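You operate a simulated robot arm through the tools that you are given. There is no shell and no other tool. Be economical: measure what you need, move in short steps, check, and stop when the job is done.

You run a simulated robot arm. Do the job below in one go: nothing can be reset, and whatever is moved stays where it is left.

TASK
Set the controls near the record cabinet top. At the end: the volume knob is turned to 3; the brown sent stamp stands where the white beaker stood; the lift lever is set to down; the white beaker is on the gold coaster; the speed knob is turned to 45; whatever was shut is shut again. Leave all else as you found it, and nothing knocked over.
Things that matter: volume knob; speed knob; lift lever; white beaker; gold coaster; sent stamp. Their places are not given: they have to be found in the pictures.

Only the result counts: the job must be done as asked and must still hold three seconds after the hand-in. Knocking over, shifting, dropping, spilling or breaking anything else fails it.

THE ROBOT
A 6-joint arm with a two-finger parallel gripper, fixed in place. Base frame: the origin is at the foot of the arm, x ahead of it, y to its left, z up. Lengths are in cm, angles in rad, forces in N, time in s.
With the tool pointing down near the work surface it reaches from about 20 to 64 cm from the base axis. Its first joint turns from -1.152 to 1.152 rad. Payload 2.7 kg.
Tool frame: the origin (TCP) lies between the finger pads and is the grasp point; the fingertips stand 2.3 cm ahead of it; z points along the fingers, y is the line along which they close. The gripper opens to 9.4 cm. The fingers are 3.8 cm wide and 1 cm thick; the gripper's body (5.4 by 9.6 cm) begins 3.9 cm behind the TCP.
Orientation is that of the tool frame in the base frame, as a unit quaternion [w, x, y, z]. With the fingers straight down and closing along the base's y, the tool's x points along the base's -x, its y along +y and its z along -z.

THE INTERFACE
- The arm moves only by the tool jog_arm. Its argument "steps" is a list of rows, each an object of numbers (a shift or turn left out is 0, a gripper value left out holds the last): "tx", "ty", "tz": the shift along the tool's x, y, z in mm; "wx", "wy", "wz": the turn, a rotation vector about the tool's x, y, z in degrees. In form: [{"tx": .., "ty": .., "tz": .., "wx": .., "wy": .., "wz": ..}, ...]. A call has 1 to 8 rows; each row shifts and turns the commanded pose from where the row before left it, along the tool's axes as they then stand. "grip" is the closure in counts, from 0 (fully open) to 255 (shut), set as the call begins (left out, the last holds). Each row takes 0.2 s and may step no farther than 5 cm and 0.15 rad from the row before; otherwise, or with a gripper value out of range, the whole call is refused. A pose out of reach is approached as far as the arm can. The call stops where the force on the tool passes 40 N (or 10 N more than at its start, if that is more) or the arm is blocked; 0.2 s more then pass. Each finger travels about 4.5 cm/s and halts on what it meets, pressing with about 31 N; the grip force reading is that of the motor and also rises with nothing between the fingers. The clock runs only during rows and for 0.2 s after the last one: add rows that do not move to give the fingers time. The reply holds the time, the measured pose of the TCP, the force on the tool along the base axes, the opening and the grip force, in the units named above and with some noise, and new pictures: "pictures" is both (left out), scene, wrist or none.
- Cameras (640 x 400 px; columns grow to the right, rows downward): "scene" is fixed at [7.62, -44.21, 139.08]; the picture's right is [0.72, -0.69, 0.00], its down [-0.47, -0.50, -0.73] and it looks along [0.50, 0.53, -0.68] (base axes); focal length 268 px, centre (320, 200). "wrist" rides on the gripper at [-3.9, 0, -4.4] in the tool frame; the picture's right is [0.00, -1.00, 0.00], its down [0.97, 0.00, -0.24] and it looks along [0.24, 0.00, 0.97] (tool axes); focal length 218 px, centre (320, 200).
- point_at(camera, pixels): for up to 12 pixels [column, row] of the newest picture of that camera ("zoom" is the newest enlarged one), the place [x, y, z] in the base frame of the surface seen there, good to about 0.2 cm. It takes no simulated time.
- inspect(camera, box): a new picture of the part [left, top, right, bottom] of that camera's present view, enlarged. It takes no simulated time.
- hand_in(): hands the job in; it is judged then, once.

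Work in short steps. Measure before you move; look again where a grasp or a placing could have gone wrong, and mend it. You have 80 turns and 120 pictures in all, those below and enlarged ones among them. Open the gripper and draw the arm clear of the work before you hand the job in, unless the task says otherwise.

The tools are called as name(argument=value, ...) on one line, values as JSON. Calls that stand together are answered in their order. jog_arm: Moves the arm, as the interface text tells. Its arguments: {"type":"object","properties":{"steps":{"type":"array","items":{"type":"object","properties":{"tx":{"type":"number"},"ty":{"type":"number"},"tz":{"type":"number"},"wx":{"type":"number"},"wy":{"type":"number"},"wz":{"type":"number"}}}},"grip":{"type":"number"},"pictures":{"type":"string","enum":["both","scene","wrist","none"]}},"required":["steps"]} The other tools are called the same way: point_at (camera, pixels) gives the place of the surface under pixels of a picture; inspect (camera, box) takes an enlarged picture of a part of a camera's view; hand_in () hands the job in.

At the start:

```text
clock: 0.0
position: [32.82, -0.7, 116.5]
orientation: [0.0, -0.001, 1.0, 0.0]
ft_force: [0.1, 0.0, 0.7]
gripper_width: 9.39
gripper_force: 0.1
```

scene: 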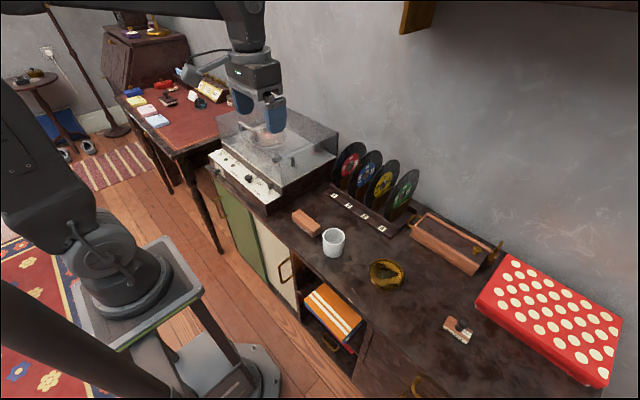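
wrist: 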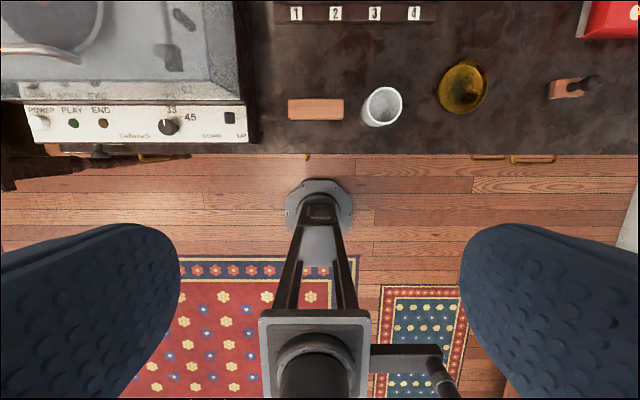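

I see the turntable with a dust cover at left (wrist 20-250, 0-140), white beaker at (382,106), gold dish at (462,88) and stamp at (575,88). I look closer at these.

inspect(camera="wrist", box=[0, 60, 260, 170])

inspect(camera="scene", box=[190, 90, 350, 220])

inspect(camera="scene", box=[280, 190, 520, 390])

point_at(camera="wrist", pixels=[[382, 106], [367, 106], [400, 106], [462, 88], [568, 88], [594, 82], [168, 127], [210, 135], [230, 117], [40, 122], [315, 108], [330, 130]])

```text
2.46 times, centred on (130, 115) of wrist
```

zoom: 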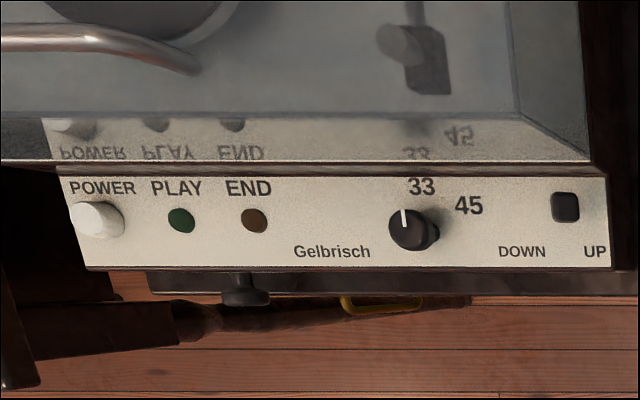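

```text
3.08 times, centred on (270, 155) of scene
```

zoom: 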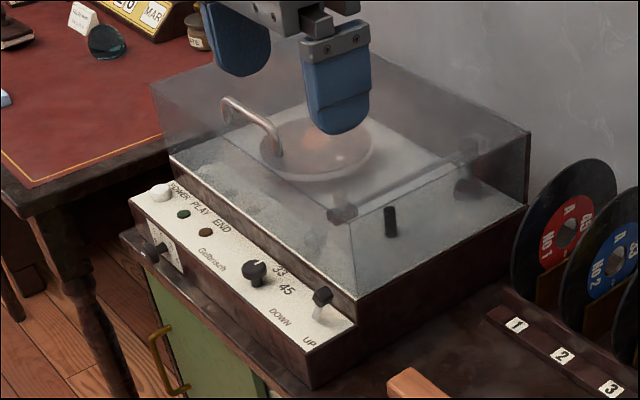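

```text
2.00 times, centred on (400, 290) of scene
```

zoom: 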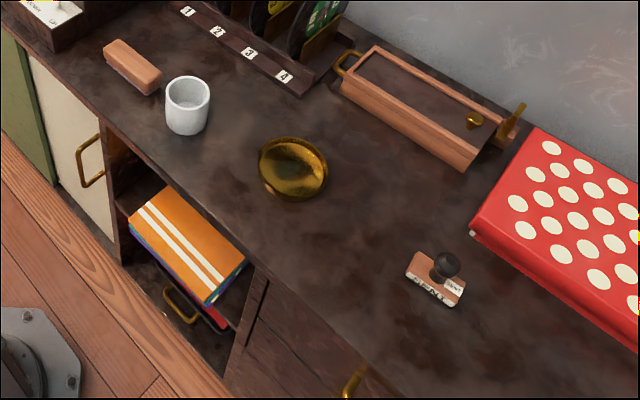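

```text
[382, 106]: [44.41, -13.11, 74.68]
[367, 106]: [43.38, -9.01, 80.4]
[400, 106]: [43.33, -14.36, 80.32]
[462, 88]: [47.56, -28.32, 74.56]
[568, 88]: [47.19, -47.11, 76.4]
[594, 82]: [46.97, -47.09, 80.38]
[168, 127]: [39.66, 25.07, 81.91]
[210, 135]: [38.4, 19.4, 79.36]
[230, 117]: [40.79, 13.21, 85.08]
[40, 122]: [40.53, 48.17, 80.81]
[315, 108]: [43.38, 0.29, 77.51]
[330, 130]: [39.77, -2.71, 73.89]
```

The speed knob is at about (39.7, 25), pointing to 33; the lever sits by UP at y≈13. I don't yet see the volume scale; a dark knob sticks out at zoom (150,250) of the scene. I move toward it to look.

inspect(camera="scene", box=[200, 140, 290, 215])

jog_arm(steps=[{"ty": 50, "tx": 20}, {"ty": 50, "tx": 20}, {"ty": 50, "tx": 20}, {"ty": 50}, {"ty": 50}, {}], pictures="both")

```text
5.33 times, centred on (245, 178) of scene
```

zoom: 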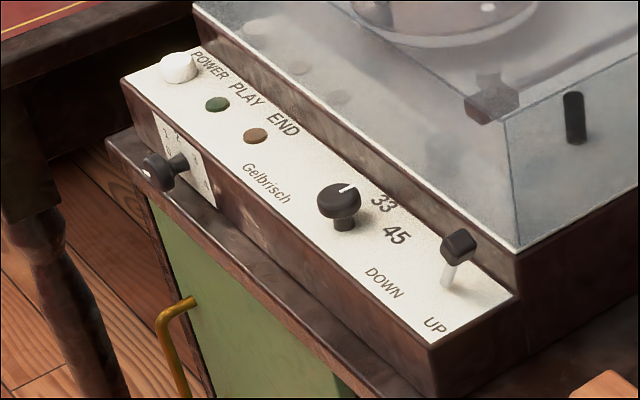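

```text
refused: row 1 steps farther than a row can; nothing moved
```

The volume knob is on the front face of the turntable below POWER, with a numbered plate. I move left and back and tilt forward to read it.

jog_arm(steps=[{"ty": 45, "tx": 15, "wy": -8}, {"ty": 45, "wy": -8}, {"ty": 45, "wy": -8}, {"ty": 45, "wy": -8}, {"ty": 45, "wy": -8}, {"ty": 45}, {"ty": 45}, {}], pictures="both")

```text
clock: 1.8
position: [31.32, 30.98, 116.46]
orientation: [0.342, -0.001, 0.94, 0.001]
ft_force: [0.1, -1.0, -0.3]
gripper_width: 9.41
gripper_force: 0.1
```

scene: 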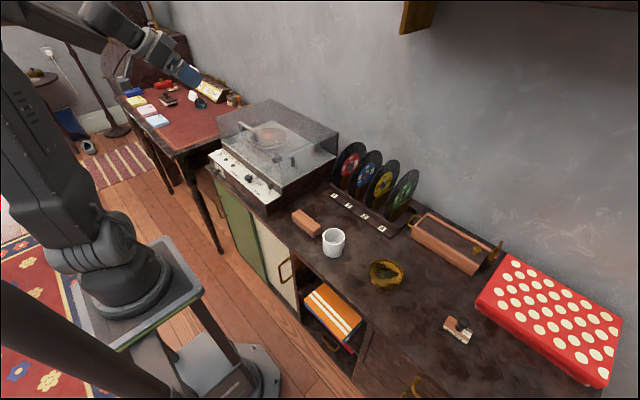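
wrist: 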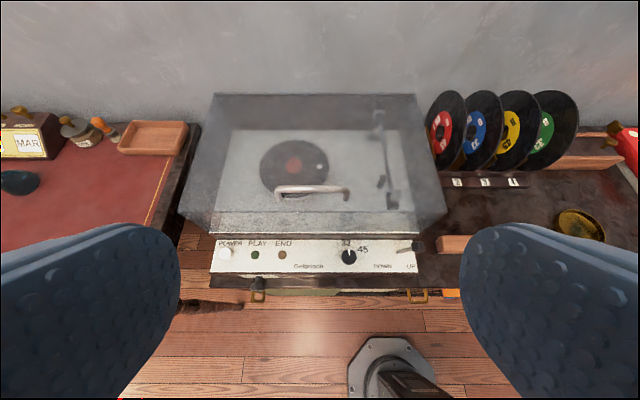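

Speed, lever, and the volume knob (258,286) are visible. I measure their places, then lower the camera for a frontal view.

point_at(camera="wrist", pixels=[[258, 285], [258, 297], [348, 257], [415, 245], [240, 268], [300, 268], [226, 252], [400, 268], [300, 290]])

jog_arm(steps=[{"tx": 41, "tz": 18}, {"tx": 41, "tz": 18}, {"tx": 41, "tz": 18}, {"tx": 41, "tz": 18, "wy": -8}, {"wy": -8}, {"wy": -8}, {"ty": 40}, {}], pictures="both")

```text
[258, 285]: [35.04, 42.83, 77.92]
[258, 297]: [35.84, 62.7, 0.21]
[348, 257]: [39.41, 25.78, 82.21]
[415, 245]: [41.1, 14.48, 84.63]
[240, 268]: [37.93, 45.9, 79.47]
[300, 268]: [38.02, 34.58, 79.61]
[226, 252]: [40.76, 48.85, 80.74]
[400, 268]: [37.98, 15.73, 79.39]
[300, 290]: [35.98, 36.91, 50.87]
```

```text
clock: 3.6
position: [29.71, 31.36, 99.7]
orientation: [0.53, -0.001, 0.848, 0.001]
ft_force: [-0.4, 0.2, -0.6]
gripper_width: 9.41
gripper_force: 0.1
out of reach, approached as far as the arm can: row 1, 2, 3, 4, 5, 6, 7
```

scene: 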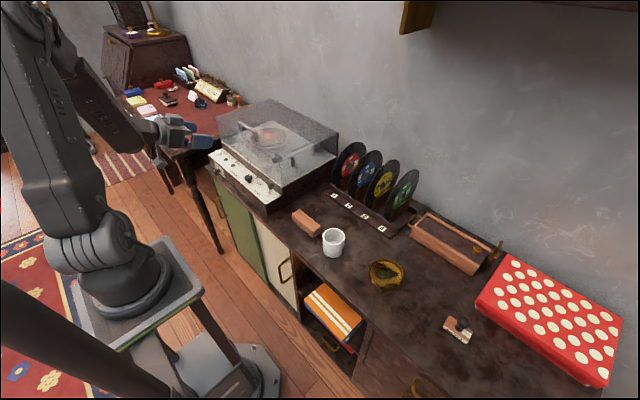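
wrist: 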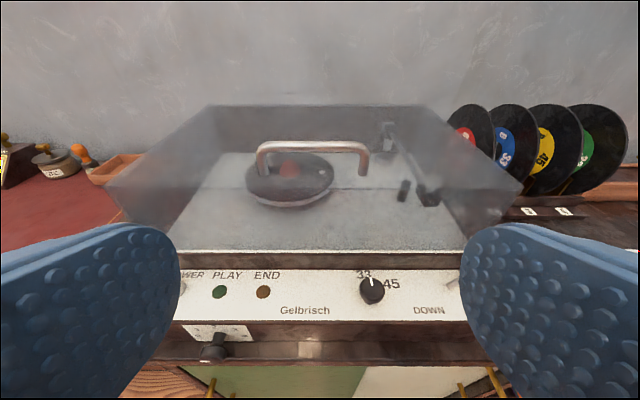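

The face plate is still seen obliquely. I come down further and add yaw so the wrist stays inside joint 1's range.

jog_arm(steps=[{"tx": 20, "tz": 10}, {"tx": 20, "tz": 20}, {"tx": 20, "tz": 20}, {}], pictures="wrist")

```text
clock: 4.6
position: [31.52, 31.24, 91.97]
orientation: [0.529, 0.0, 0.848, 0.001]
ft_force: [0.8, -0.2, 0.5]
gripper_width: 9.38
gripper_force: 0.1
```

wrist: 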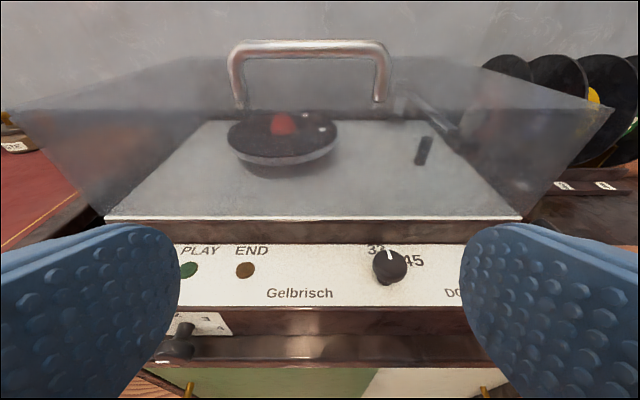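

The plate is at (205,322), partly hidden by the finger. I level the tool fully, yaw left, and go lower.

jog_arm(steps=[{"wy": -8, "tz": -10}, {"wy": -8, "tz": -10}, {"wy": -8, "tz": -10}, {"wx": -8, "tx": 30}, {"wx": -8, "tx": 30}, {"wx": -8, "tx": 30}, {}], pictures="both")

```text
clock: 6.2
position: [33.9, 40.95, 92.85]
orientation: [0.68, -0.151, 0.705, 0.136]
ft_force: [0.2, 0.0, 0.2]
gripper_width: 9.4
gripper_force: 0.1
out of reach, approached as far as the arm can: row 2, 3, 4, 5, 6
```

scene: 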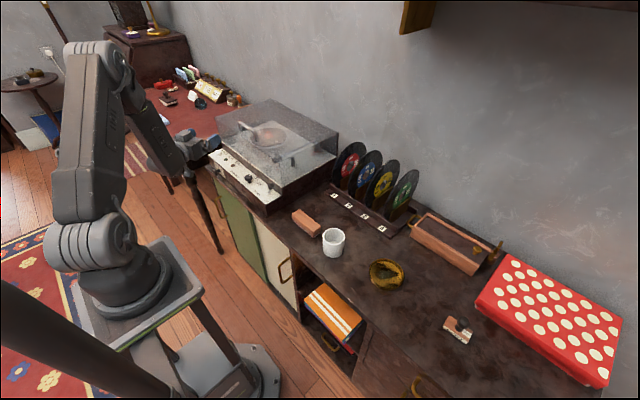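
wrist: 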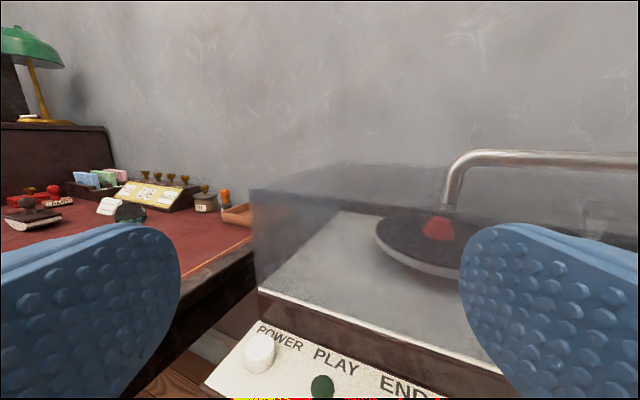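

Now at y≈41, level and yawed 24°. I back off a little and descend for a view of the front plate.

jog_arm(steps=[{"tz": -30}, {"tx": 35}, {"tx": 35}, {"tx": 30}, {}], pictures="both")

```text
clock: 7.4
position: [32.72, 46.06, 86.82]
orientation: [0.68, -0.147, 0.703, 0.146]
ft_force: [0.2, 0.6, 0.0]
gripper_width: 9.42
gripper_force: 0.1
out of reach, approached as far as the arm can: row 1, 2, 3, 4
```

scene: 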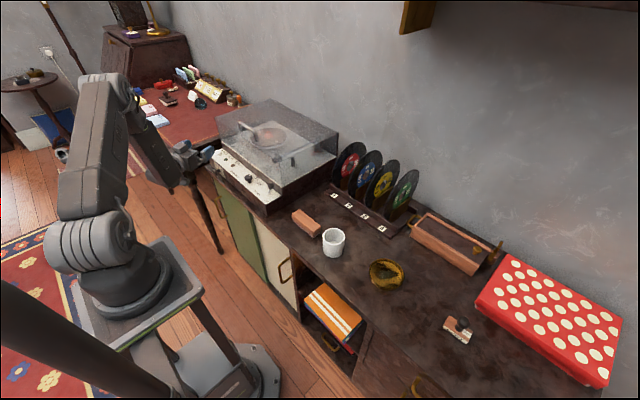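
wrist: 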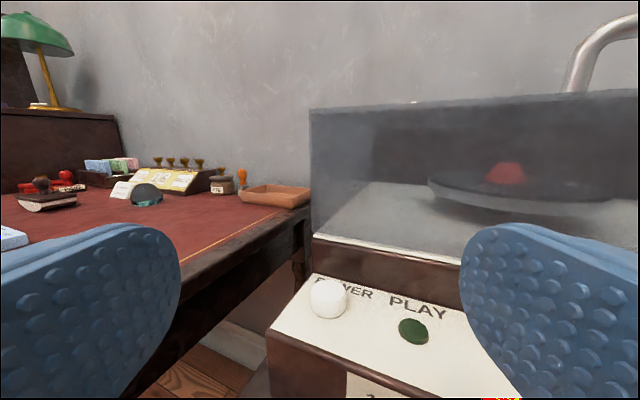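

The plate is just below the view (370,390). I shift right by 5 cm, within joint 1's range, and down 7 cm.

jog_arm(steps=[{"ty": -24, "tz": -8}, {"ty": -24, "tz": -8}, {"tx": 35}, {"tx": 35}, {}], pictures="both")

```text
clock: 8.6
position: [34.79, 47.01, 82.17]
orientation: [0.68, -0.147, 0.704, 0.147]
ft_force: [-0.1, 0.2, -0.7]
gripper_width: 9.39
gripper_force: 0.1
out of reach, approached as far as the arm can: row 1, 2, 3, 4
```

scene: 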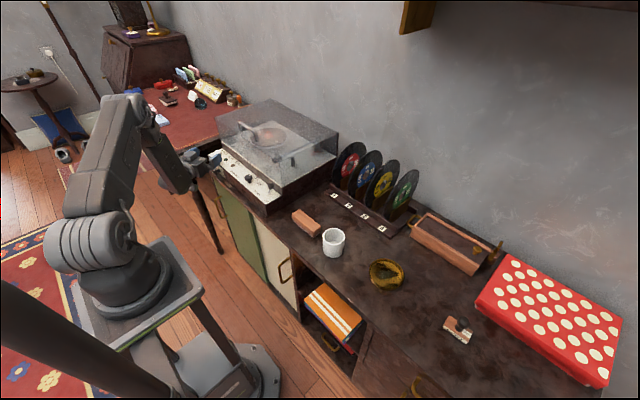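
wrist: 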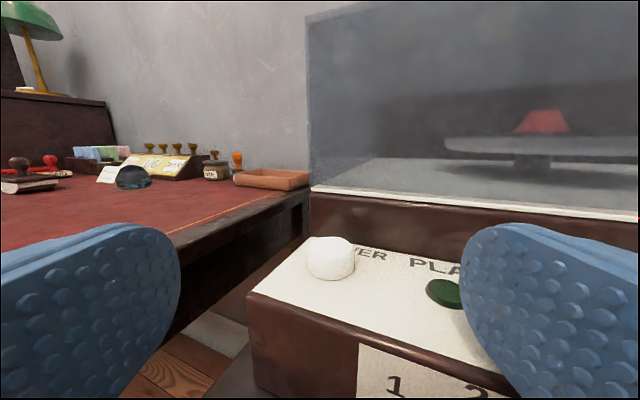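

The plate with "1", "2" is at the bottom of the picture (430,385). Pitching the tool down a bit relaxes the arm and should bring the plate in view.

jog_arm(steps=[{"wy": 8, "tz": -15}, {"wy": 8, "tz": -15}, {"ty": -20}, {}], pictures="wrist")

```text
clock: 9.6
position: [32.94, 44.67, 82.69]
orientation: [0.575, -0.166, 0.791, 0.125]
ft_force: [-0.8, 0.3, 0.5]
gripper_width: 9.39
gripper_force: 0.1
out of reach, approached as far as the arm can: row 3
```

wrist: 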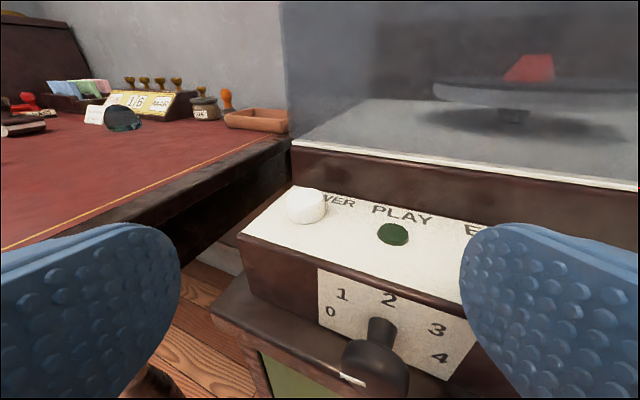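

The scale 0–4 shows, with the knob at (375,360). I zoom in for the pointer.

inspect(camera="wrist", box=[280, 250, 500, 400])

point_at(camera="wrist", pixels=[[343, 295], [331, 312], [389, 300], [436, 330], [440, 357], [378, 358], [384, 330], [320, 270], [473, 320], [392, 385]])

```text
2.67 times, centred on (390, 325) of wrist
```

zoom: 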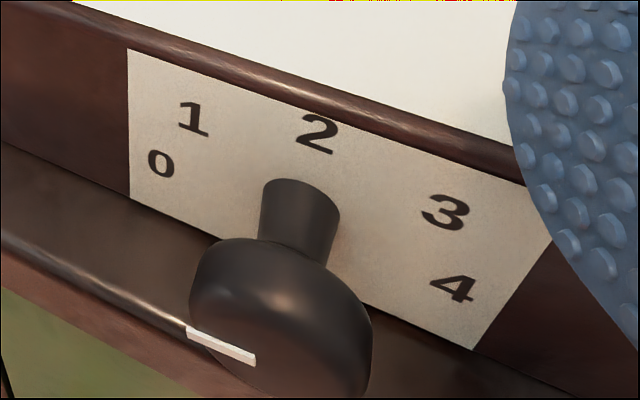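

```text
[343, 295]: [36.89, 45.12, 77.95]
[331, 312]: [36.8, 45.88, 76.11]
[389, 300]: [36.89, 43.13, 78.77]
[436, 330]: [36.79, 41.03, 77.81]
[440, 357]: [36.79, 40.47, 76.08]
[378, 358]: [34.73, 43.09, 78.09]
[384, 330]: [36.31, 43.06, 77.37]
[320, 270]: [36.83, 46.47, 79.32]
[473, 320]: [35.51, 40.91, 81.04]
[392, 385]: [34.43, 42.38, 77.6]
```

The scale: 0 left, 2 top, 4 right, so the knob axis is near (y 43.15, z 76.1) and the pointer is at about 0. I measure the ledge edge and knob cap in detail.

point_at(camera="zoom", pixels=[[280, 250], [230, 250], [340, 300], [300, 390], [210, 335], [250, 358], [225, 300], [120, 250], [100, 270], [100, 290], [60, 260], [290, 200]])

inspect(camera="scene", box=[205, 145, 265, 195])

```text
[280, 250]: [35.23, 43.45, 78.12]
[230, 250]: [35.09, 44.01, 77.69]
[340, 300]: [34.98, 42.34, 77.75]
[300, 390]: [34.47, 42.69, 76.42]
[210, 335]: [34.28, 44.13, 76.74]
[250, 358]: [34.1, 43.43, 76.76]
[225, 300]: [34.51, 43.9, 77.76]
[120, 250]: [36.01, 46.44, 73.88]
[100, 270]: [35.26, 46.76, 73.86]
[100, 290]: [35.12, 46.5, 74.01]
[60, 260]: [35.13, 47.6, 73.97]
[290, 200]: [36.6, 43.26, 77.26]
```

```text
8.00 times, centred on (235, 170) of scene
```

zoom: 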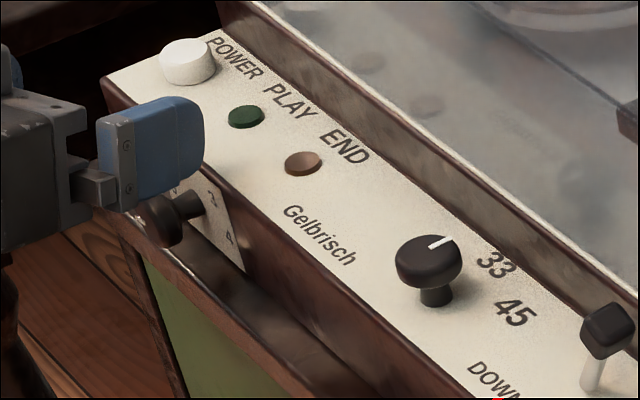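

I check the knob cap position from the scene camera too.

point_at(camera="zoom", pixels=[[160, 200], [155, 220], [150, 238], [175, 240], [145, 210], [190, 205], [180, 215], [173, 190], [213, 197], [228, 238], [430, 262], [440, 241]])

```text
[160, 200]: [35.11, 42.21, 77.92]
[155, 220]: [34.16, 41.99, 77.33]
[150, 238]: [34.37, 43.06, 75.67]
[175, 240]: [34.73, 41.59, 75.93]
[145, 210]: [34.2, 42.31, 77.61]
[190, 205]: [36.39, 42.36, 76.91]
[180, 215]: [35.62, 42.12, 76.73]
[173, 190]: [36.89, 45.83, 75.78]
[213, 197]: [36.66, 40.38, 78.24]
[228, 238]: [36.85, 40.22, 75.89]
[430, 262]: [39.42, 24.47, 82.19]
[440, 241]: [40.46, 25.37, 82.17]
```

Knob cap: centre about (34.7, 42.9, 76.7), radius 1.4; ledge edge at x≈35.1, z 73.9; pointer at 0, so it needs +135° clockwise. I go to a 30°-tilted tool pose above it without yaw.

jog_arm(steps=[{"wy": 8.5, "tz": -20}, {"wy": 8.5, "tz": -20}, {"wy": 8.5, "tz": -10}, {"wy": 8.5}, {"wy": 8.5}, {"wx": 4, "wz": 6.93}, {"wx": 4, "wz": 6.93}, {"wx": 4, "wz": 6.93}], pictures="wrist")

```text
clock: 11.4
position: [30.9, 41.24, 84.31]
orientation: [0.254, 0.001, 0.967, 0.006]
ft_force: [-0.2, 0.8, 0.5]
gripper_width: 9.41
gripper_force: 0.1
out of reach, approached as far as the arm can: row 7, 8
```

wrist: 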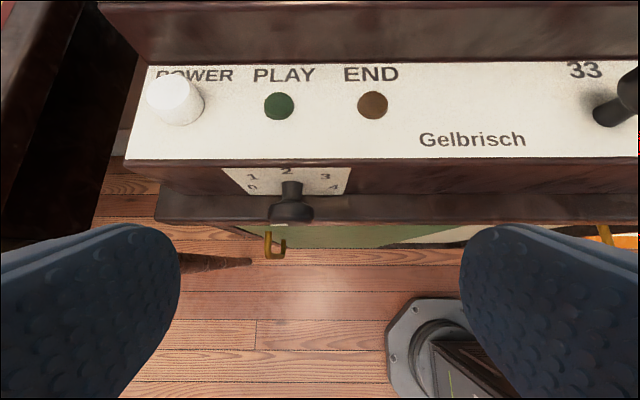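

Fingers straddle the knob at pixel (290,210). I shift to x 33.3, y 42.9, then go down 5 cm and check.

jog_arm(steps=[{"tx": -10.5, "ty": 8.3, "tz": 5.9}, {"tx": -10.5, "ty": 8.3, "tz": 5.9}, {"tx": 12.3, "tz": 21.8}, {"tx": 12.3, "tz": 21.8}, {}], grip=100, pictures="both")

```text
clock: 12.6
position: [33.47, 42.86, 79.29]
orientation: [0.254, 0.001, 0.967, 0.007]
ft_force: [-0.3, 0.2, 0.0]
gripper_width: 5.72
gripper_force: 0.1
```

scene: 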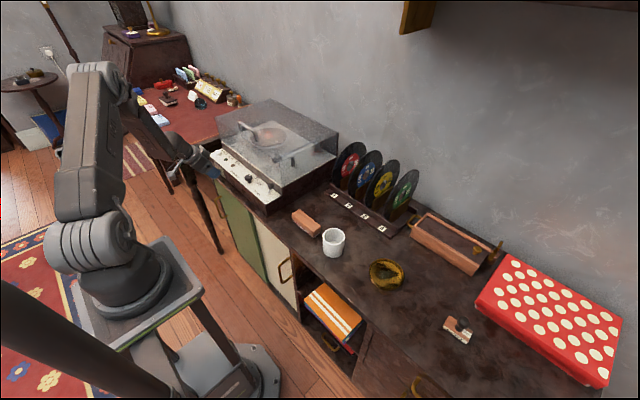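
wrist: 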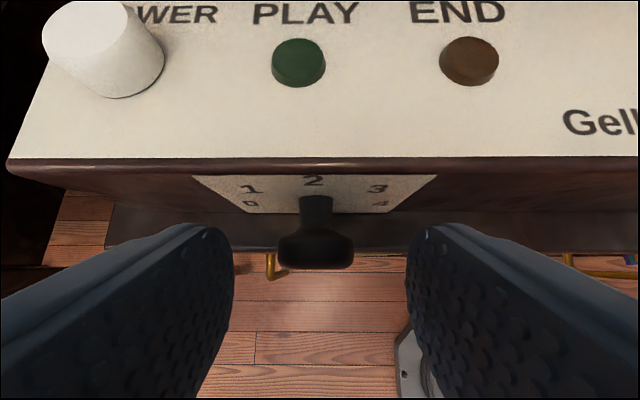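

The knob (316,250) is centred between the fingers. I go down 2 cm and close on it.

jog_arm(steps=[{"tx": 4.9, "tz": 8.7}, {"tx": 4.9, "tz": 8.7}, {}], pictures="none")

jog_arm(steps=[{}, {}, {}], grip=255, pictures="wrist")

```text
clock: 13.4
position: [33.41, 42.91, 77.43]
orientation: [0.254, 0.001, 0.967, 0.007]
ft_force: [0.2, 0.8, 0.5]
gripper_width: 5.7
gripper_force: 0.1
```

```text
clock: 14.2
position: [33.36, 42.97, 77.43]
orientation: [0.254, 0.0, 0.967, 0.007]
ft_force: [5.1, 13.6, -3.4]
gripper_width: 2.72
gripper_force: 45.0
```

wrist: 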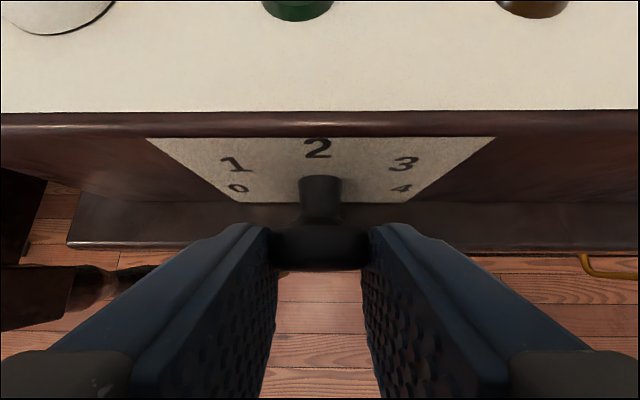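

Gripped (2.72 cm). I now turn 24° clockwise about the knob axis as a trial, with a slight +y relief.

jog_arm(steps=[{"ty": 0.3, "wx": -6.97, "wz": 3.93}, {"ty": -1.0, "wx": -6.97, "wz": 3.93}, {"ty": -1.0, "wx": -6.97, "wz": 3.93}, {}], pictures="wrist")

```text
clock: 14.8
position: [33.44, 42.84, 77.36]
orientation: [0.245, 0.037, 0.962, 0.118]
ft_force: [-7.2, -9.6, 11.5]
gripper_width: 2.73
gripper_force: 44.9
out of reach, approached as far as the arm can: row 2, 3
stopped in row 3: the force on the tool passed its limit (the readings are from after the stop); the commanded pose is now the measured one
```

wrist: 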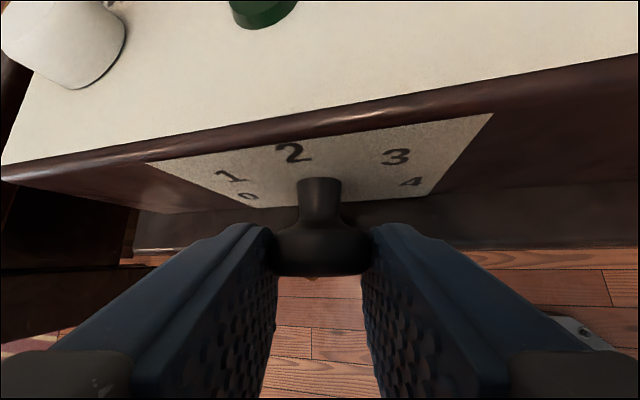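

The turn got about 14° in before a reach limit and force stop. The reach limit seems to be on the wrist roll in this direction, so I release and see how far the tool can lean the other way around the knob.

jog_arm(steps=[{}, {}], grip=110, pictures="none")

jog_arm(steps=[{"ty": 1.0, "wx": 6.97, "wz": -3.93}, {"ty": 1.0, "wx": 6.97, "wz": -3.93}, {"ty": 1.0, "wx": 6.97, "wz": -3.93}, {"ty": 1.0, "wx": 6.97, "wz": -3.93}, {"ty": 1.0, "wx": 6.97, "wz": -3.93}, {}], pictures="wrist")

```text
clock: 15.4
position: [33.53, 42.92, 77.23]
orientation: [0.245, 0.036, 0.962, 0.119]
ft_force: [0.2, 0.0, 0.0]
gripper_width: 5.37
gripper_force: 0.0
```

```text
clock: 16.4
position: [34.26, 42.9, 77.27]
orientation: [0.242, -0.033, 0.961, -0.13]
ft_force: [-7.8, 0.7, 2.6]
gripper_width: 5.29
gripper_force: 0.0
out of reach, approached as far as the arm can: row 3, 4
stopped in row 4: the force on the tool passed its limit (the readings are from after the stop); the commanded pose is now the measured one
```

wrist: 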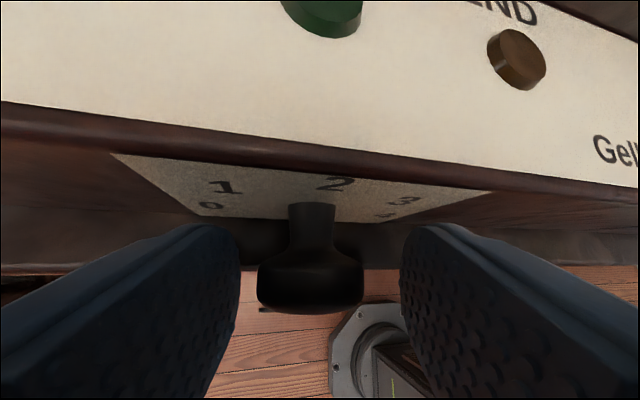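

Both leans are limited to about ±15° at this pitch. I lift clear and test the lean range with the tool vertical (less inward) in the air.

jog_arm(steps=[{"tx": -15, "tz": -25}, {"tx": -15, "tz": -25}, {"wx": -6.97, "wz": 3.93}, {"wx": -6.97, "wz": 3.93}, {"wy": 8}, {"wy": 8}, {"wy": 8}, {"wy": 5}], pictures="none")

jog_arm(steps=[{"wx": -8}, {"wx": -8}, {"wx": -8}, {"wx": -8}, {"wx": -8}, {"wx": -8}, {"wx": -8}, {}], pictures="both")

```text
clock: 16.8
position: [34.32, 42.66, 77.71]
orientation: [0.234, -0.035, 0.962, -0.132]
ft_force: [-3.0, 1.5, 2.1]
gripper_width: 5.3
gripper_force: 0.0
out of reach, approached as far as the arm can: row 1
stopped in row 1: the force on the tool passed its limit (the readings are from after the stop); the commanded pose is now the measured one
```

```text
clock: 17.3
position: [33.96, 42.69, 77.7]
orientation: [0.23, -0.061, 0.971, -0.025]
ft_force: [-8.3, -3.1, 5.7]
gripper_width: 5.44
gripper_force: 1.5
stopped in row 2: the force on the tool passed its limit (the readings are from after the stop); the commanded pose is now the measured one
```

scene: 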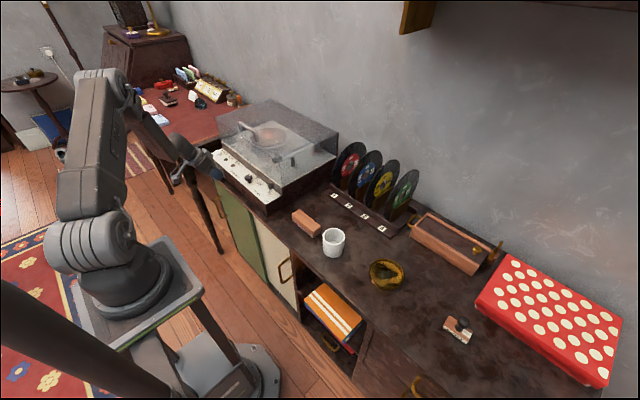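
wrist: 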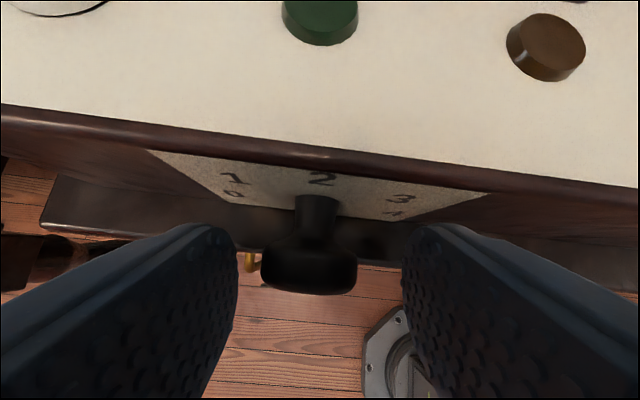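

The fingertips are touching the panel face. I back straight up and slightly away.

jog_arm(steps=[{"tx": 4, "tz": -4}, {"tx": -9, "tz": -29}, {"tx": -9, "tz": -29}, {}], pictures="none")

```text
clock: 18.3
position: [32.57, 42.88, 83.88]
orientation: [0.23, -0.061, 0.971, -0.024]
ft_force: [-0.6, 0.0, -0.3]
gripper_width: 5.35
gripper_force: 0.1
```

Clear now at z 83.9. I correct the roll (+7.5°), pitch to vertical, then test leaning.

jog_arm(steps=[{"wz": 7.5}, {"wy": 8.3}, {"wy": 8.3}, {"wy": 8.3}, {}], pictures="none")

jog_arm(steps=[{"wx": -8}, {"wx": -8}, {"wx": -8}, {"wx": -8}, {"wx": -8}, {"wx": -8}, {"wx": -8}, {}], pictures="both")

```text
clock: 19.5
position: [32.5, 42.88, 83.89]
orientation: [0.015, 0.006, 1.0, -0.009]
ft_force: [-0.5, 0.8, 0.0]
gripper_width: 5.34
gripper_force: 0.0
```

```text
clock: 21.3
position: [32.62, 43.0, 83.95]
orientation: [0.017, -0.003, 0.886, 0.463]
ft_force: [1.1, 0.0, -0.3]
gripper_width: 5.35
gripper_force: 0.0
```

scene: 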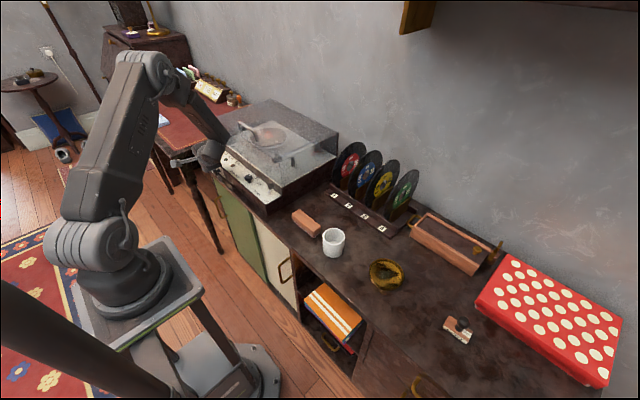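
wrist: 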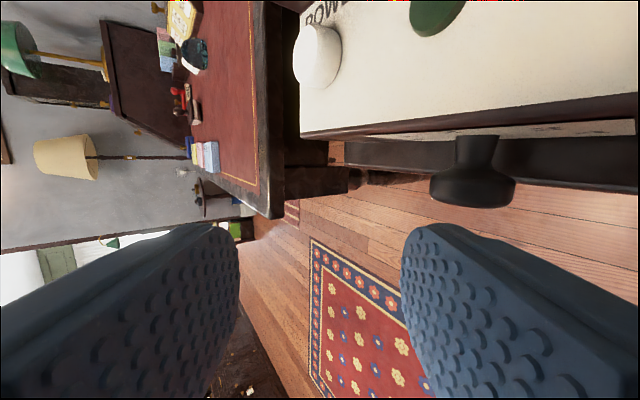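

With the tool vertical it leans 56° freely. I go back upright with an ~8° pitch, then down over the knob again.

jog_arm(steps=[{"wx": 8}, {"wx": 8}, {"wx": 8}, {"wx": 8}, {"wx": 8}, {"wx": 8}, {"wx": 8}, {"wy": -6.3}], pictures="none")

jog_arm(steps=[{"tx": -8}, {}], pictures="wrist")

```text
clock: 23.1
position: [32.42, 42.92, 83.81]
orientation: [0.071, 0.005, 0.997, -0.01]
ft_force: [0.3, -0.7, 0.1]
gripper_width: 5.36
gripper_force: 0.1
```

```text
clock: 23.7
position: [33.35, 42.94, 84.03]
orientation: [0.071, 0.006, 0.997, -0.009]
ft_force: [0.2, -0.1, -0.3]
gripper_width: 5.35
gripper_force: 0.1
```

wrist: 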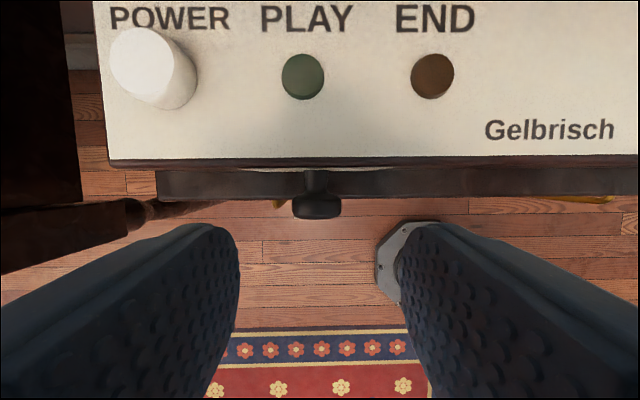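

Aligned. I descend 6 cm to straddle the knob at (317,207).

jog_arm(steps=[{"tx": 4.2, "tz": 29.7, "ty": 0.5}, {"tx": 4.2, "tz": 29.7, "ty": 0.5}, {}], pictures="none")

jog_arm(steps=[{}, {}, {}], grip=255, pictures="none")

```text
clock: 24.5
position: [33.25, 42.99, 78.07]
orientation: [0.07, 0.004, 0.997, -0.009]
ft_force: [-0.5, 0.1, -0.2]
gripper_width: 5.35
gripper_force: 0.1
```

```text
clock: 25.3
position: [33.26, 43.17, 78.04]
orientation: [0.071, 0.004, 0.997, -0.006]
ft_force: [1.1, 10.2, -3.6]
gripper_width: 2.73
gripper_force: 44.8
```

Gripped again (2.73). I turn 32° clockwise about the knob axis.

jog_arm(steps=[{"ty": 0.5, "wx": -7.92, "wz": 1.13}, {"ty": -1.9, "wx": -7.92, "wz": 1.13}, {"ty": -1.9, "wx": -7.92, "wz": 1.13}, {"ty": -1.9, "wx": -7.92, "wz": 1.13}], pictures="none")

```text
clock: 26.3
position: [33.48, 42.3, 77.89]
orientation: [0.071, 0.024, 0.961, 0.265]
ft_force: [-3.2, -1.8, 7.5]
gripper_width: 2.73
gripper_force: 45.2
```

Turning well with low force. I continue another 32°.

jog_arm(steps=[{"ty": -1.9, "wx": -7.92, "wz": 1.13}, {"ty": -1.9, "wx": -7.92, "wz": 1.13}, {"ty": -1.9, "wx": -7.92, "wz": 1.13}, {"ty": -1.9, "wx": -7.92, "wz": 1.13}], pictures="both")

```text
clock: 27.2
position: [33.35, 41.98, 77.61]
orientation: [0.073, 0.022, 0.884, 0.461]
ft_force: [-6.9, -6.4, 19.1]
gripper_width: 3.27
gripper_force: 45.4
stopped in row 4: the force on the tool passed its limit (the readings are from after the stop); the commanded pose is now the measured one
```

scene: 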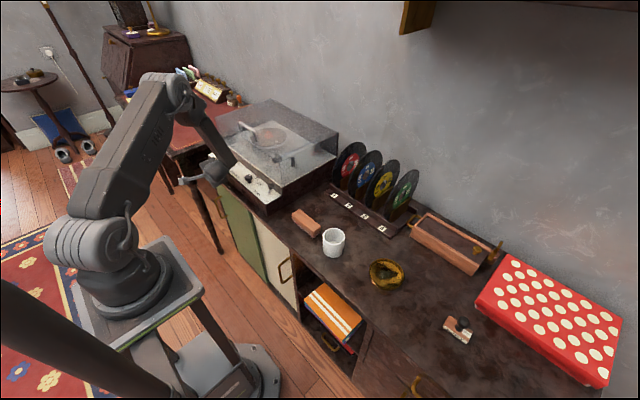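
wrist: 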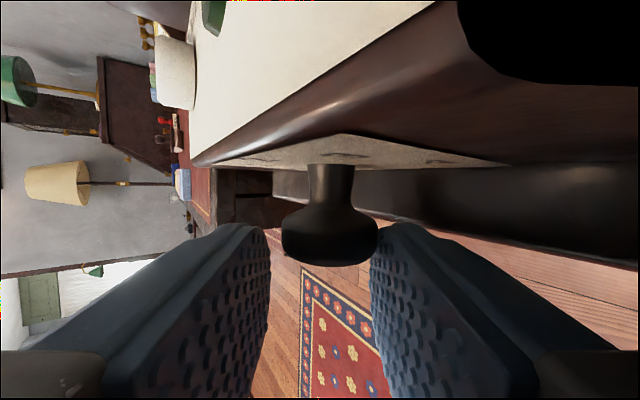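

The grip slipped to 3.27 at about 55° lean. I release and swing back upright around the knob.

jog_arm(steps=[{}, {}], grip=110, pictures="none")

jog_arm(steps=[{"ty": 1.9, "wx": 7.92, "wz": -1.13}, {"ty": 1.9, "wx": 7.92, "wz": -1.13}, {"ty": 1.9, "wx": 7.92, "wz": -1.13}, {"ty": 1.9, "wx": 7.92, "wz": -1.13}, {"ty": 1.9, "wx": 7.92, "wz": -1.13}, {"ty": 1.9, "wx": 7.92, "wz": -1.13}, {"ty": 1.9, "wx": 7.92, "wz": -1.13}, {}], pictures="wrist")

```text
clock: 27.8
position: [33.48, 42.26, 77.86]
orientation: [0.07, 0.027, 0.881, 0.467]
ft_force: [-4.7, -0.8, 18.6]
gripper_width: 4.68
gripper_force: 0.0
```

```text
clock: 29.6
position: [33.35, 43.21, 78.45]
orientation: [0.08, -0.001, 0.997, -0.005]
ft_force: [0.3, -1.0, -0.4]
gripper_width: 5.32
gripper_force: 0.0
```

wrist: 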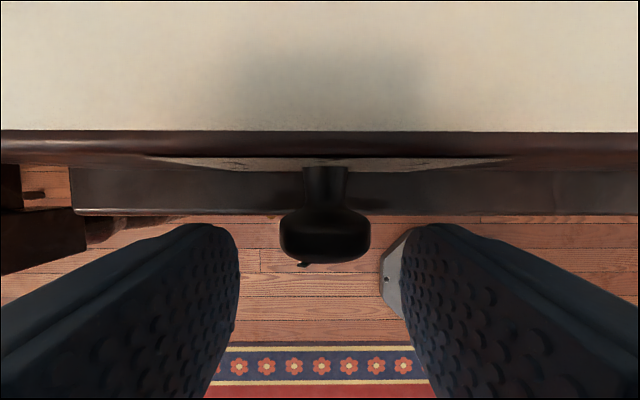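

The pointer tab is visible at (303,263), about 61° from 0, consistent with the motion. The lower finger met the ledge beyond ~50°, so I'll use strokes of ≤40°. Regrasp and turn 40°.

jog_arm(steps=[{"tz": 3}, {}], pictures="none")

jog_arm(steps=[{}, {}, {}], grip=255, pictures="none")

jog_arm(steps=[{"ty": -1.9, "wx": -7.92, "wz": 1.13}, {"ty": -1.9, "wx": -7.92, "wz": 1.13}, {"ty": -1.9, "wx": -7.92, "wz": 1.13}, {"ty": -1.9, "wx": -7.92, "wz": 1.13}, {"ty": -1.9, "wx": -7.92, "wz": 1.13}], pictures="none")

```text
clock: 30.2
position: [33.54, 43.08, 78.12]
orientation: [0.08, -0.002, 0.997, -0.004]
ft_force: [0.5, -0.4, -0.7]
gripper_width: 5.35
gripper_force: 0.1
```

```text
clock: 31.0
position: [33.4, 42.87, 78.15]
orientation: [0.079, -0.001, 0.997, -0.006]
ft_force: [1.0, -8.5, 2.0]
gripper_width: 2.73
gripper_force: 44.8
```

```text
clock: 32.1
position: [33.52, 42.17, 78.06]
orientation: [0.073, -0.012, 0.964, 0.257]
ft_force: [2.5, 6.7, -4.2]
gripper_width: 2.74
gripper_force: 45.1
stopped in row 5: the force on the tool passed its limit (the readings are from after the stop); the commanded pose is now the measured one
```

Turned 30° more before the force stop. I release slightly and swing back.

jog_arm(steps=[{}, {}], grip=145, pictures="none")

jog_arm(steps=[{"ty": 1.9, "wx": 7.92, "wz": -1.13}, {"ty": 1.9, "wx": 7.92, "wz": -1.13}, {"ty": 1.9, "wx": 7.92, "wz": -1.13}, {"ty": 1.9, "wx": 7.92, "wz": -1.13}, {}], pictures="wrist")

```text
clock: 32.7
position: [33.56, 42.13, 77.94]
orientation: [0.074, -0.012, 0.963, 0.257]
ft_force: [0.9, -0.4, -0.5]
gripper_width: 4.07
gripper_force: 0.0
```

```text
clock: 33.9
position: [33.49, 42.84, 78.26]
orientation: [0.086, -0.028, 0.996, -0.021]
ft_force: [0.2, 0.0, 0.2]
gripper_width: 4.06
gripper_force: 0.1
```

wrist: 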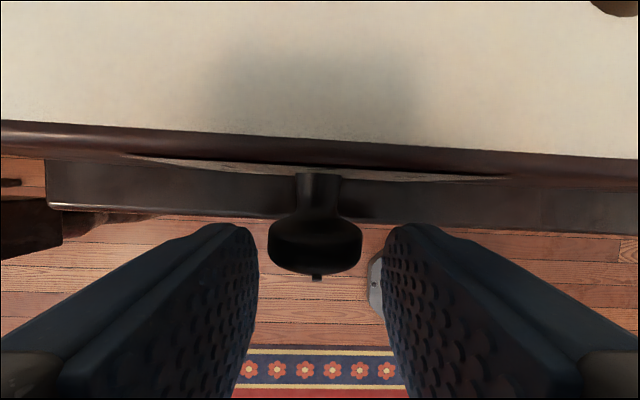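

The pointer is now straight up (316,277), i.e. at 2. I fix the small roll drift, recentre, regrasp and turn 24°.

jog_arm(steps=[{"wz": 3.4, "ty": 2, "tz": 1.5}, {}], pictures="none")

jog_arm(steps=[{}, {}, {}], grip=255, pictures="none")

jog_arm(steps=[{"ty": -1.9, "wx": -7.92, "wz": 1.13}, {"ty": -1.9, "wx": -7.92, "wz": 1.13}, {"ty": -1.9, "wx": -7.92, "wz": 1.13}, {}], pictures="none")

```text
clock: 34.5
position: [33.61, 43.03, 78.05]
orientation: [0.085, 0.002, 0.996, -0.017]
ft_force: [-0.1, -0.2, 0.2]
gripper_width: 4.06
gripper_force: 0.0
```

```text
clock: 35.3
position: [33.58, 43.07, 78.01]
orientation: [0.085, 0.002, 0.996, -0.017]
ft_force: [0.5, 0.8, -1.3]
gripper_width: 2.77
gripper_force: 45.3
```

```text
clock: 36.3
position: [33.57, 42.43, 77.95]
orientation: [0.083, 0.013, 0.978, 0.192]
ft_force: [4.0, -0.3, -5.6]
gripper_width: 2.74
gripper_force: 45.4
```

Force is low and 24° is done. I continue with smaller steps for another ~20°.

jog_arm(steps=[{"ty": -1.2, "wx": -4.95, "wz": 0.7}, {"ty": -1.2, "wx": -4.95, "wz": 0.7}, {"ty": -1.2, "wx": -4.95, "wz": 0.7}, {"ty": -1.2, "wx": -4.95, "wz": 0.7}, {}], pictures="wrist")

```text
clock: 37.5
position: [33.59, 41.94, 77.66]
orientation: [0.081, 0.023, 0.93, 0.358]
ft_force: [12.2, 9.0, -12.7]
gripper_width: 2.74
gripper_force: 44.9
```

wrist: 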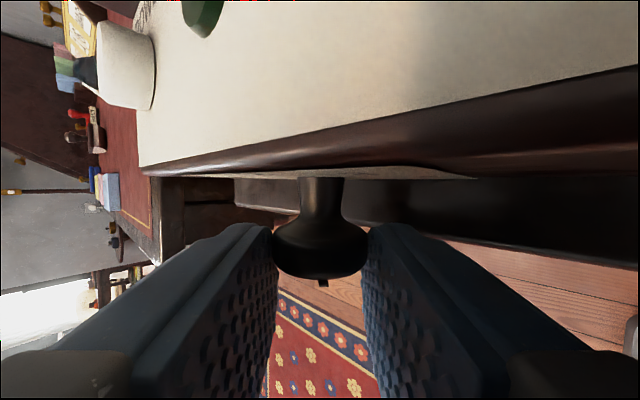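

Total lean is 42°, pointer tab moved along (323,283). I release slightly and swing back up and away to view it.

jog_arm(steps=[{}, {}], grip=145, pictures="none")

jog_arm(steps=[{"ty": 1.9, "wx": 7.92, "wz": -1.13}, {"ty": 1.9, "wx": 7.92, "wz": -1.13}, {"ty": 1.9, "wx": 7.92, "wz": -1.13}, {"ty": 1.9, "wx": 7.92, "wz": -1.13}, {"ty": 1.9, "wx": 7.92, "wz": -1.13}, {"tz": -30, "tx": -4}, {"tz": -30, "tx": 10}, {"wy": -8}], pictures="wrist")

```text
clock: 38.1
position: [33.64, 42.0, 77.75]
orientation: [0.081, 0.022, 0.93, 0.358]
ft_force: [1.2, -0.4, -0.2]
gripper_width: 4.04
gripper_force: 0.1
```

```text
clock: 39.9
position: [32.04, 41.88, 83.76]
orientation: [0.148, 0.006, 0.988, 0.049]
ft_force: [-0.1, 0.0, -0.2]
gripper_width: 4.06
gripper_force: 0.1
out of reach, approached as far as the arm can: row 3
```

wrist: 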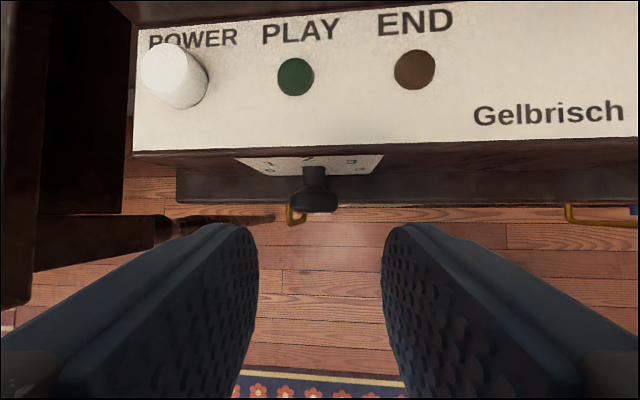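

I'll check the volume pointer from the scene camera once the arm is out of the way. I rise, straighten the tool, and move right toward the speed knob.

jog_arm(steps=[{"tz": -50}, {"tz": -40, "wx": 5.6}, {"wy": 8.5, "ty": -45}, {"wy": 8.3, "ty": -45}, {"ty": -40}, {"ty": -40}, {"tx": -30}, {}], pictures="both")

inspect(camera="scene", box=[205, 145, 265, 195])

```text
clock: 41.7
position: [32.65, 23.67, 92.27]
orientation: [0.002, 0.012, 1.0, 0.003]
ft_force: [1.6, 0.3, -0.3]
gripper_width: 4.05
gripper_force: 0.0
out of reach, approached as far as the arm can: row 2
```

scene: 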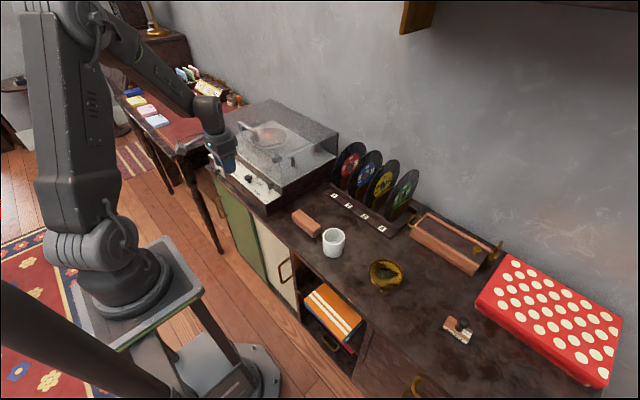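
wrist: 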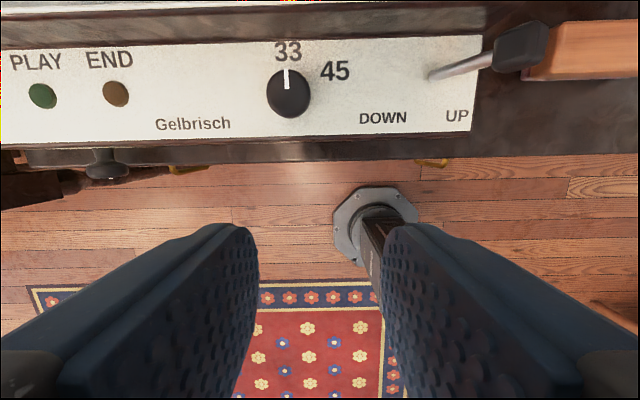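

```text
8.00 times, centred on (235, 170) of scene
```

zoom: 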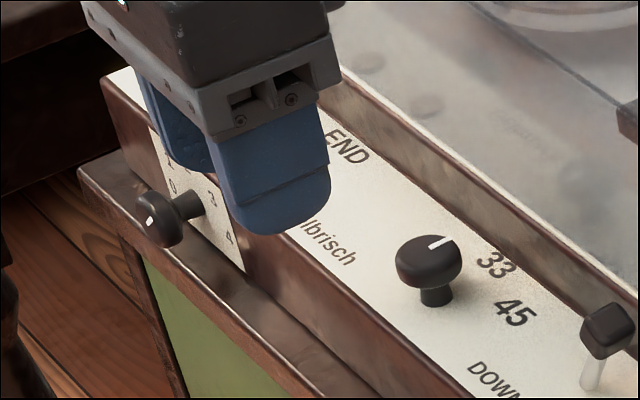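

The speed knob needs 45° clockwise. I zoom on the volume knob face, and measure the speed knob and lever.

inspect(camera="scene", box=[214, 162, 238, 180])

point_at(camera="wrist", pixels=[[288, 95], [288, 72], [270, 95], [308, 95], [335, 120], [335, 45], [523, 45], [500, 45], [545, 45], [440, 72], [470, 65], [380, 118]])

inspect(camera="scene", box=[240, 160, 300, 205])

```text
16.00 times, centred on (226, 171) of scene
```

zoom: 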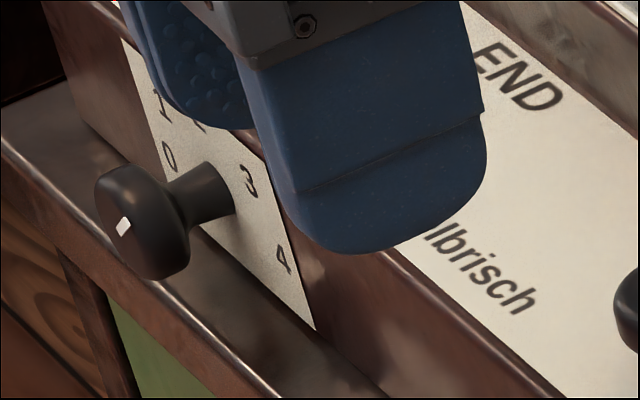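

```text
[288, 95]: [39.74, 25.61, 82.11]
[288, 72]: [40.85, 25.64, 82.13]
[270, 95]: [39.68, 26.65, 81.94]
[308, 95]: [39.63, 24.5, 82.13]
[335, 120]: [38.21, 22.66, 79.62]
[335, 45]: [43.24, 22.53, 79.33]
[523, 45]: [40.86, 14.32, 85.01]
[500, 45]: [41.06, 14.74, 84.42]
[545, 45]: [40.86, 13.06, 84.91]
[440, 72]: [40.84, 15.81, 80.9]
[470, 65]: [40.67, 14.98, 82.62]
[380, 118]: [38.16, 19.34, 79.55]
```

```text
8.89 times, centred on (270, 182) of scene
```

zoom: 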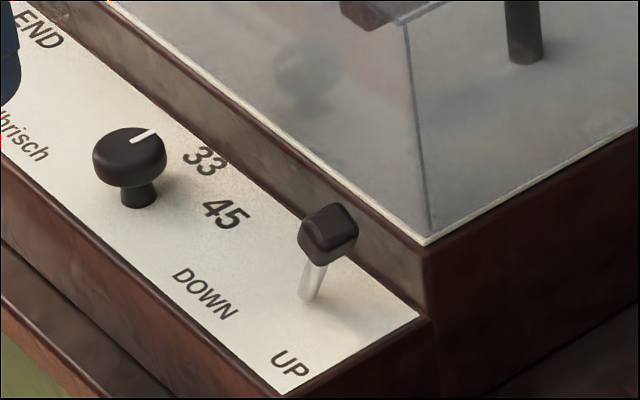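

The speed knob axis is at (39.7, 25.6), top z 82.1, panel flat at z 79.5. I check where the cover's front wall is relative to the gripper body.

point_at(camera="wrist", pixels=[[200, 40], [200, 25], [200, 12], [200, 4], [60, 5], [400, 10]])

point_at(camera="scene", pixels=[[270, 188], [270, 180], [278, 168], [283, 150], [278, 135], [255, 127], [240, 150], [234, 140]])

```text
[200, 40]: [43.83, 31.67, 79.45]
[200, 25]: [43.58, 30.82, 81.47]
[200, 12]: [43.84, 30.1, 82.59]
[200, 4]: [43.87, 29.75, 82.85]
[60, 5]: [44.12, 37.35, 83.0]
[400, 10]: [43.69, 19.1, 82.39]
```

```text
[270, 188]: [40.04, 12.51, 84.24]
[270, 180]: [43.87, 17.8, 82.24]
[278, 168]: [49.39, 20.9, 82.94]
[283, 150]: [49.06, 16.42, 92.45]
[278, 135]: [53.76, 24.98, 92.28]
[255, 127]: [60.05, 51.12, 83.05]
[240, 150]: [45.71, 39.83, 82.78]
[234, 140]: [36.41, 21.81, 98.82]
```

Cover wall slopes back from x≈44.2 at z 83, so I'll turn the knob from +22° to −23° yaw. I move above it, pre-yaw, and descend partway.

jog_arm(steps=[{"tx": -35, "ty": 10}, {"tx": -35.5, "ty": 9.5}, {"wz": -7.3}, {"wz": -7.3}, {"wz": -7.4}, {"tz": 45}, {"tz": 20}, {}], pictures="wrist")

```text
clock: 43.1
position: [39.68, 25.46, 88.25]
orientation: [0.005, -0.175, 0.984, 0.004]
ft_force: [-17.1, -8.7, 19.0]
gripper_width: 4.05
gripper_force: 0.1
stopped in row 7: the force on the tool passed its limit (the readings are from after the stop); the commanded pose is now the measured one
```

wrist: 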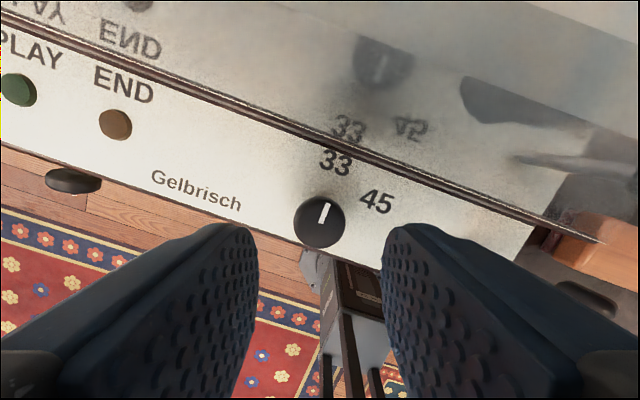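

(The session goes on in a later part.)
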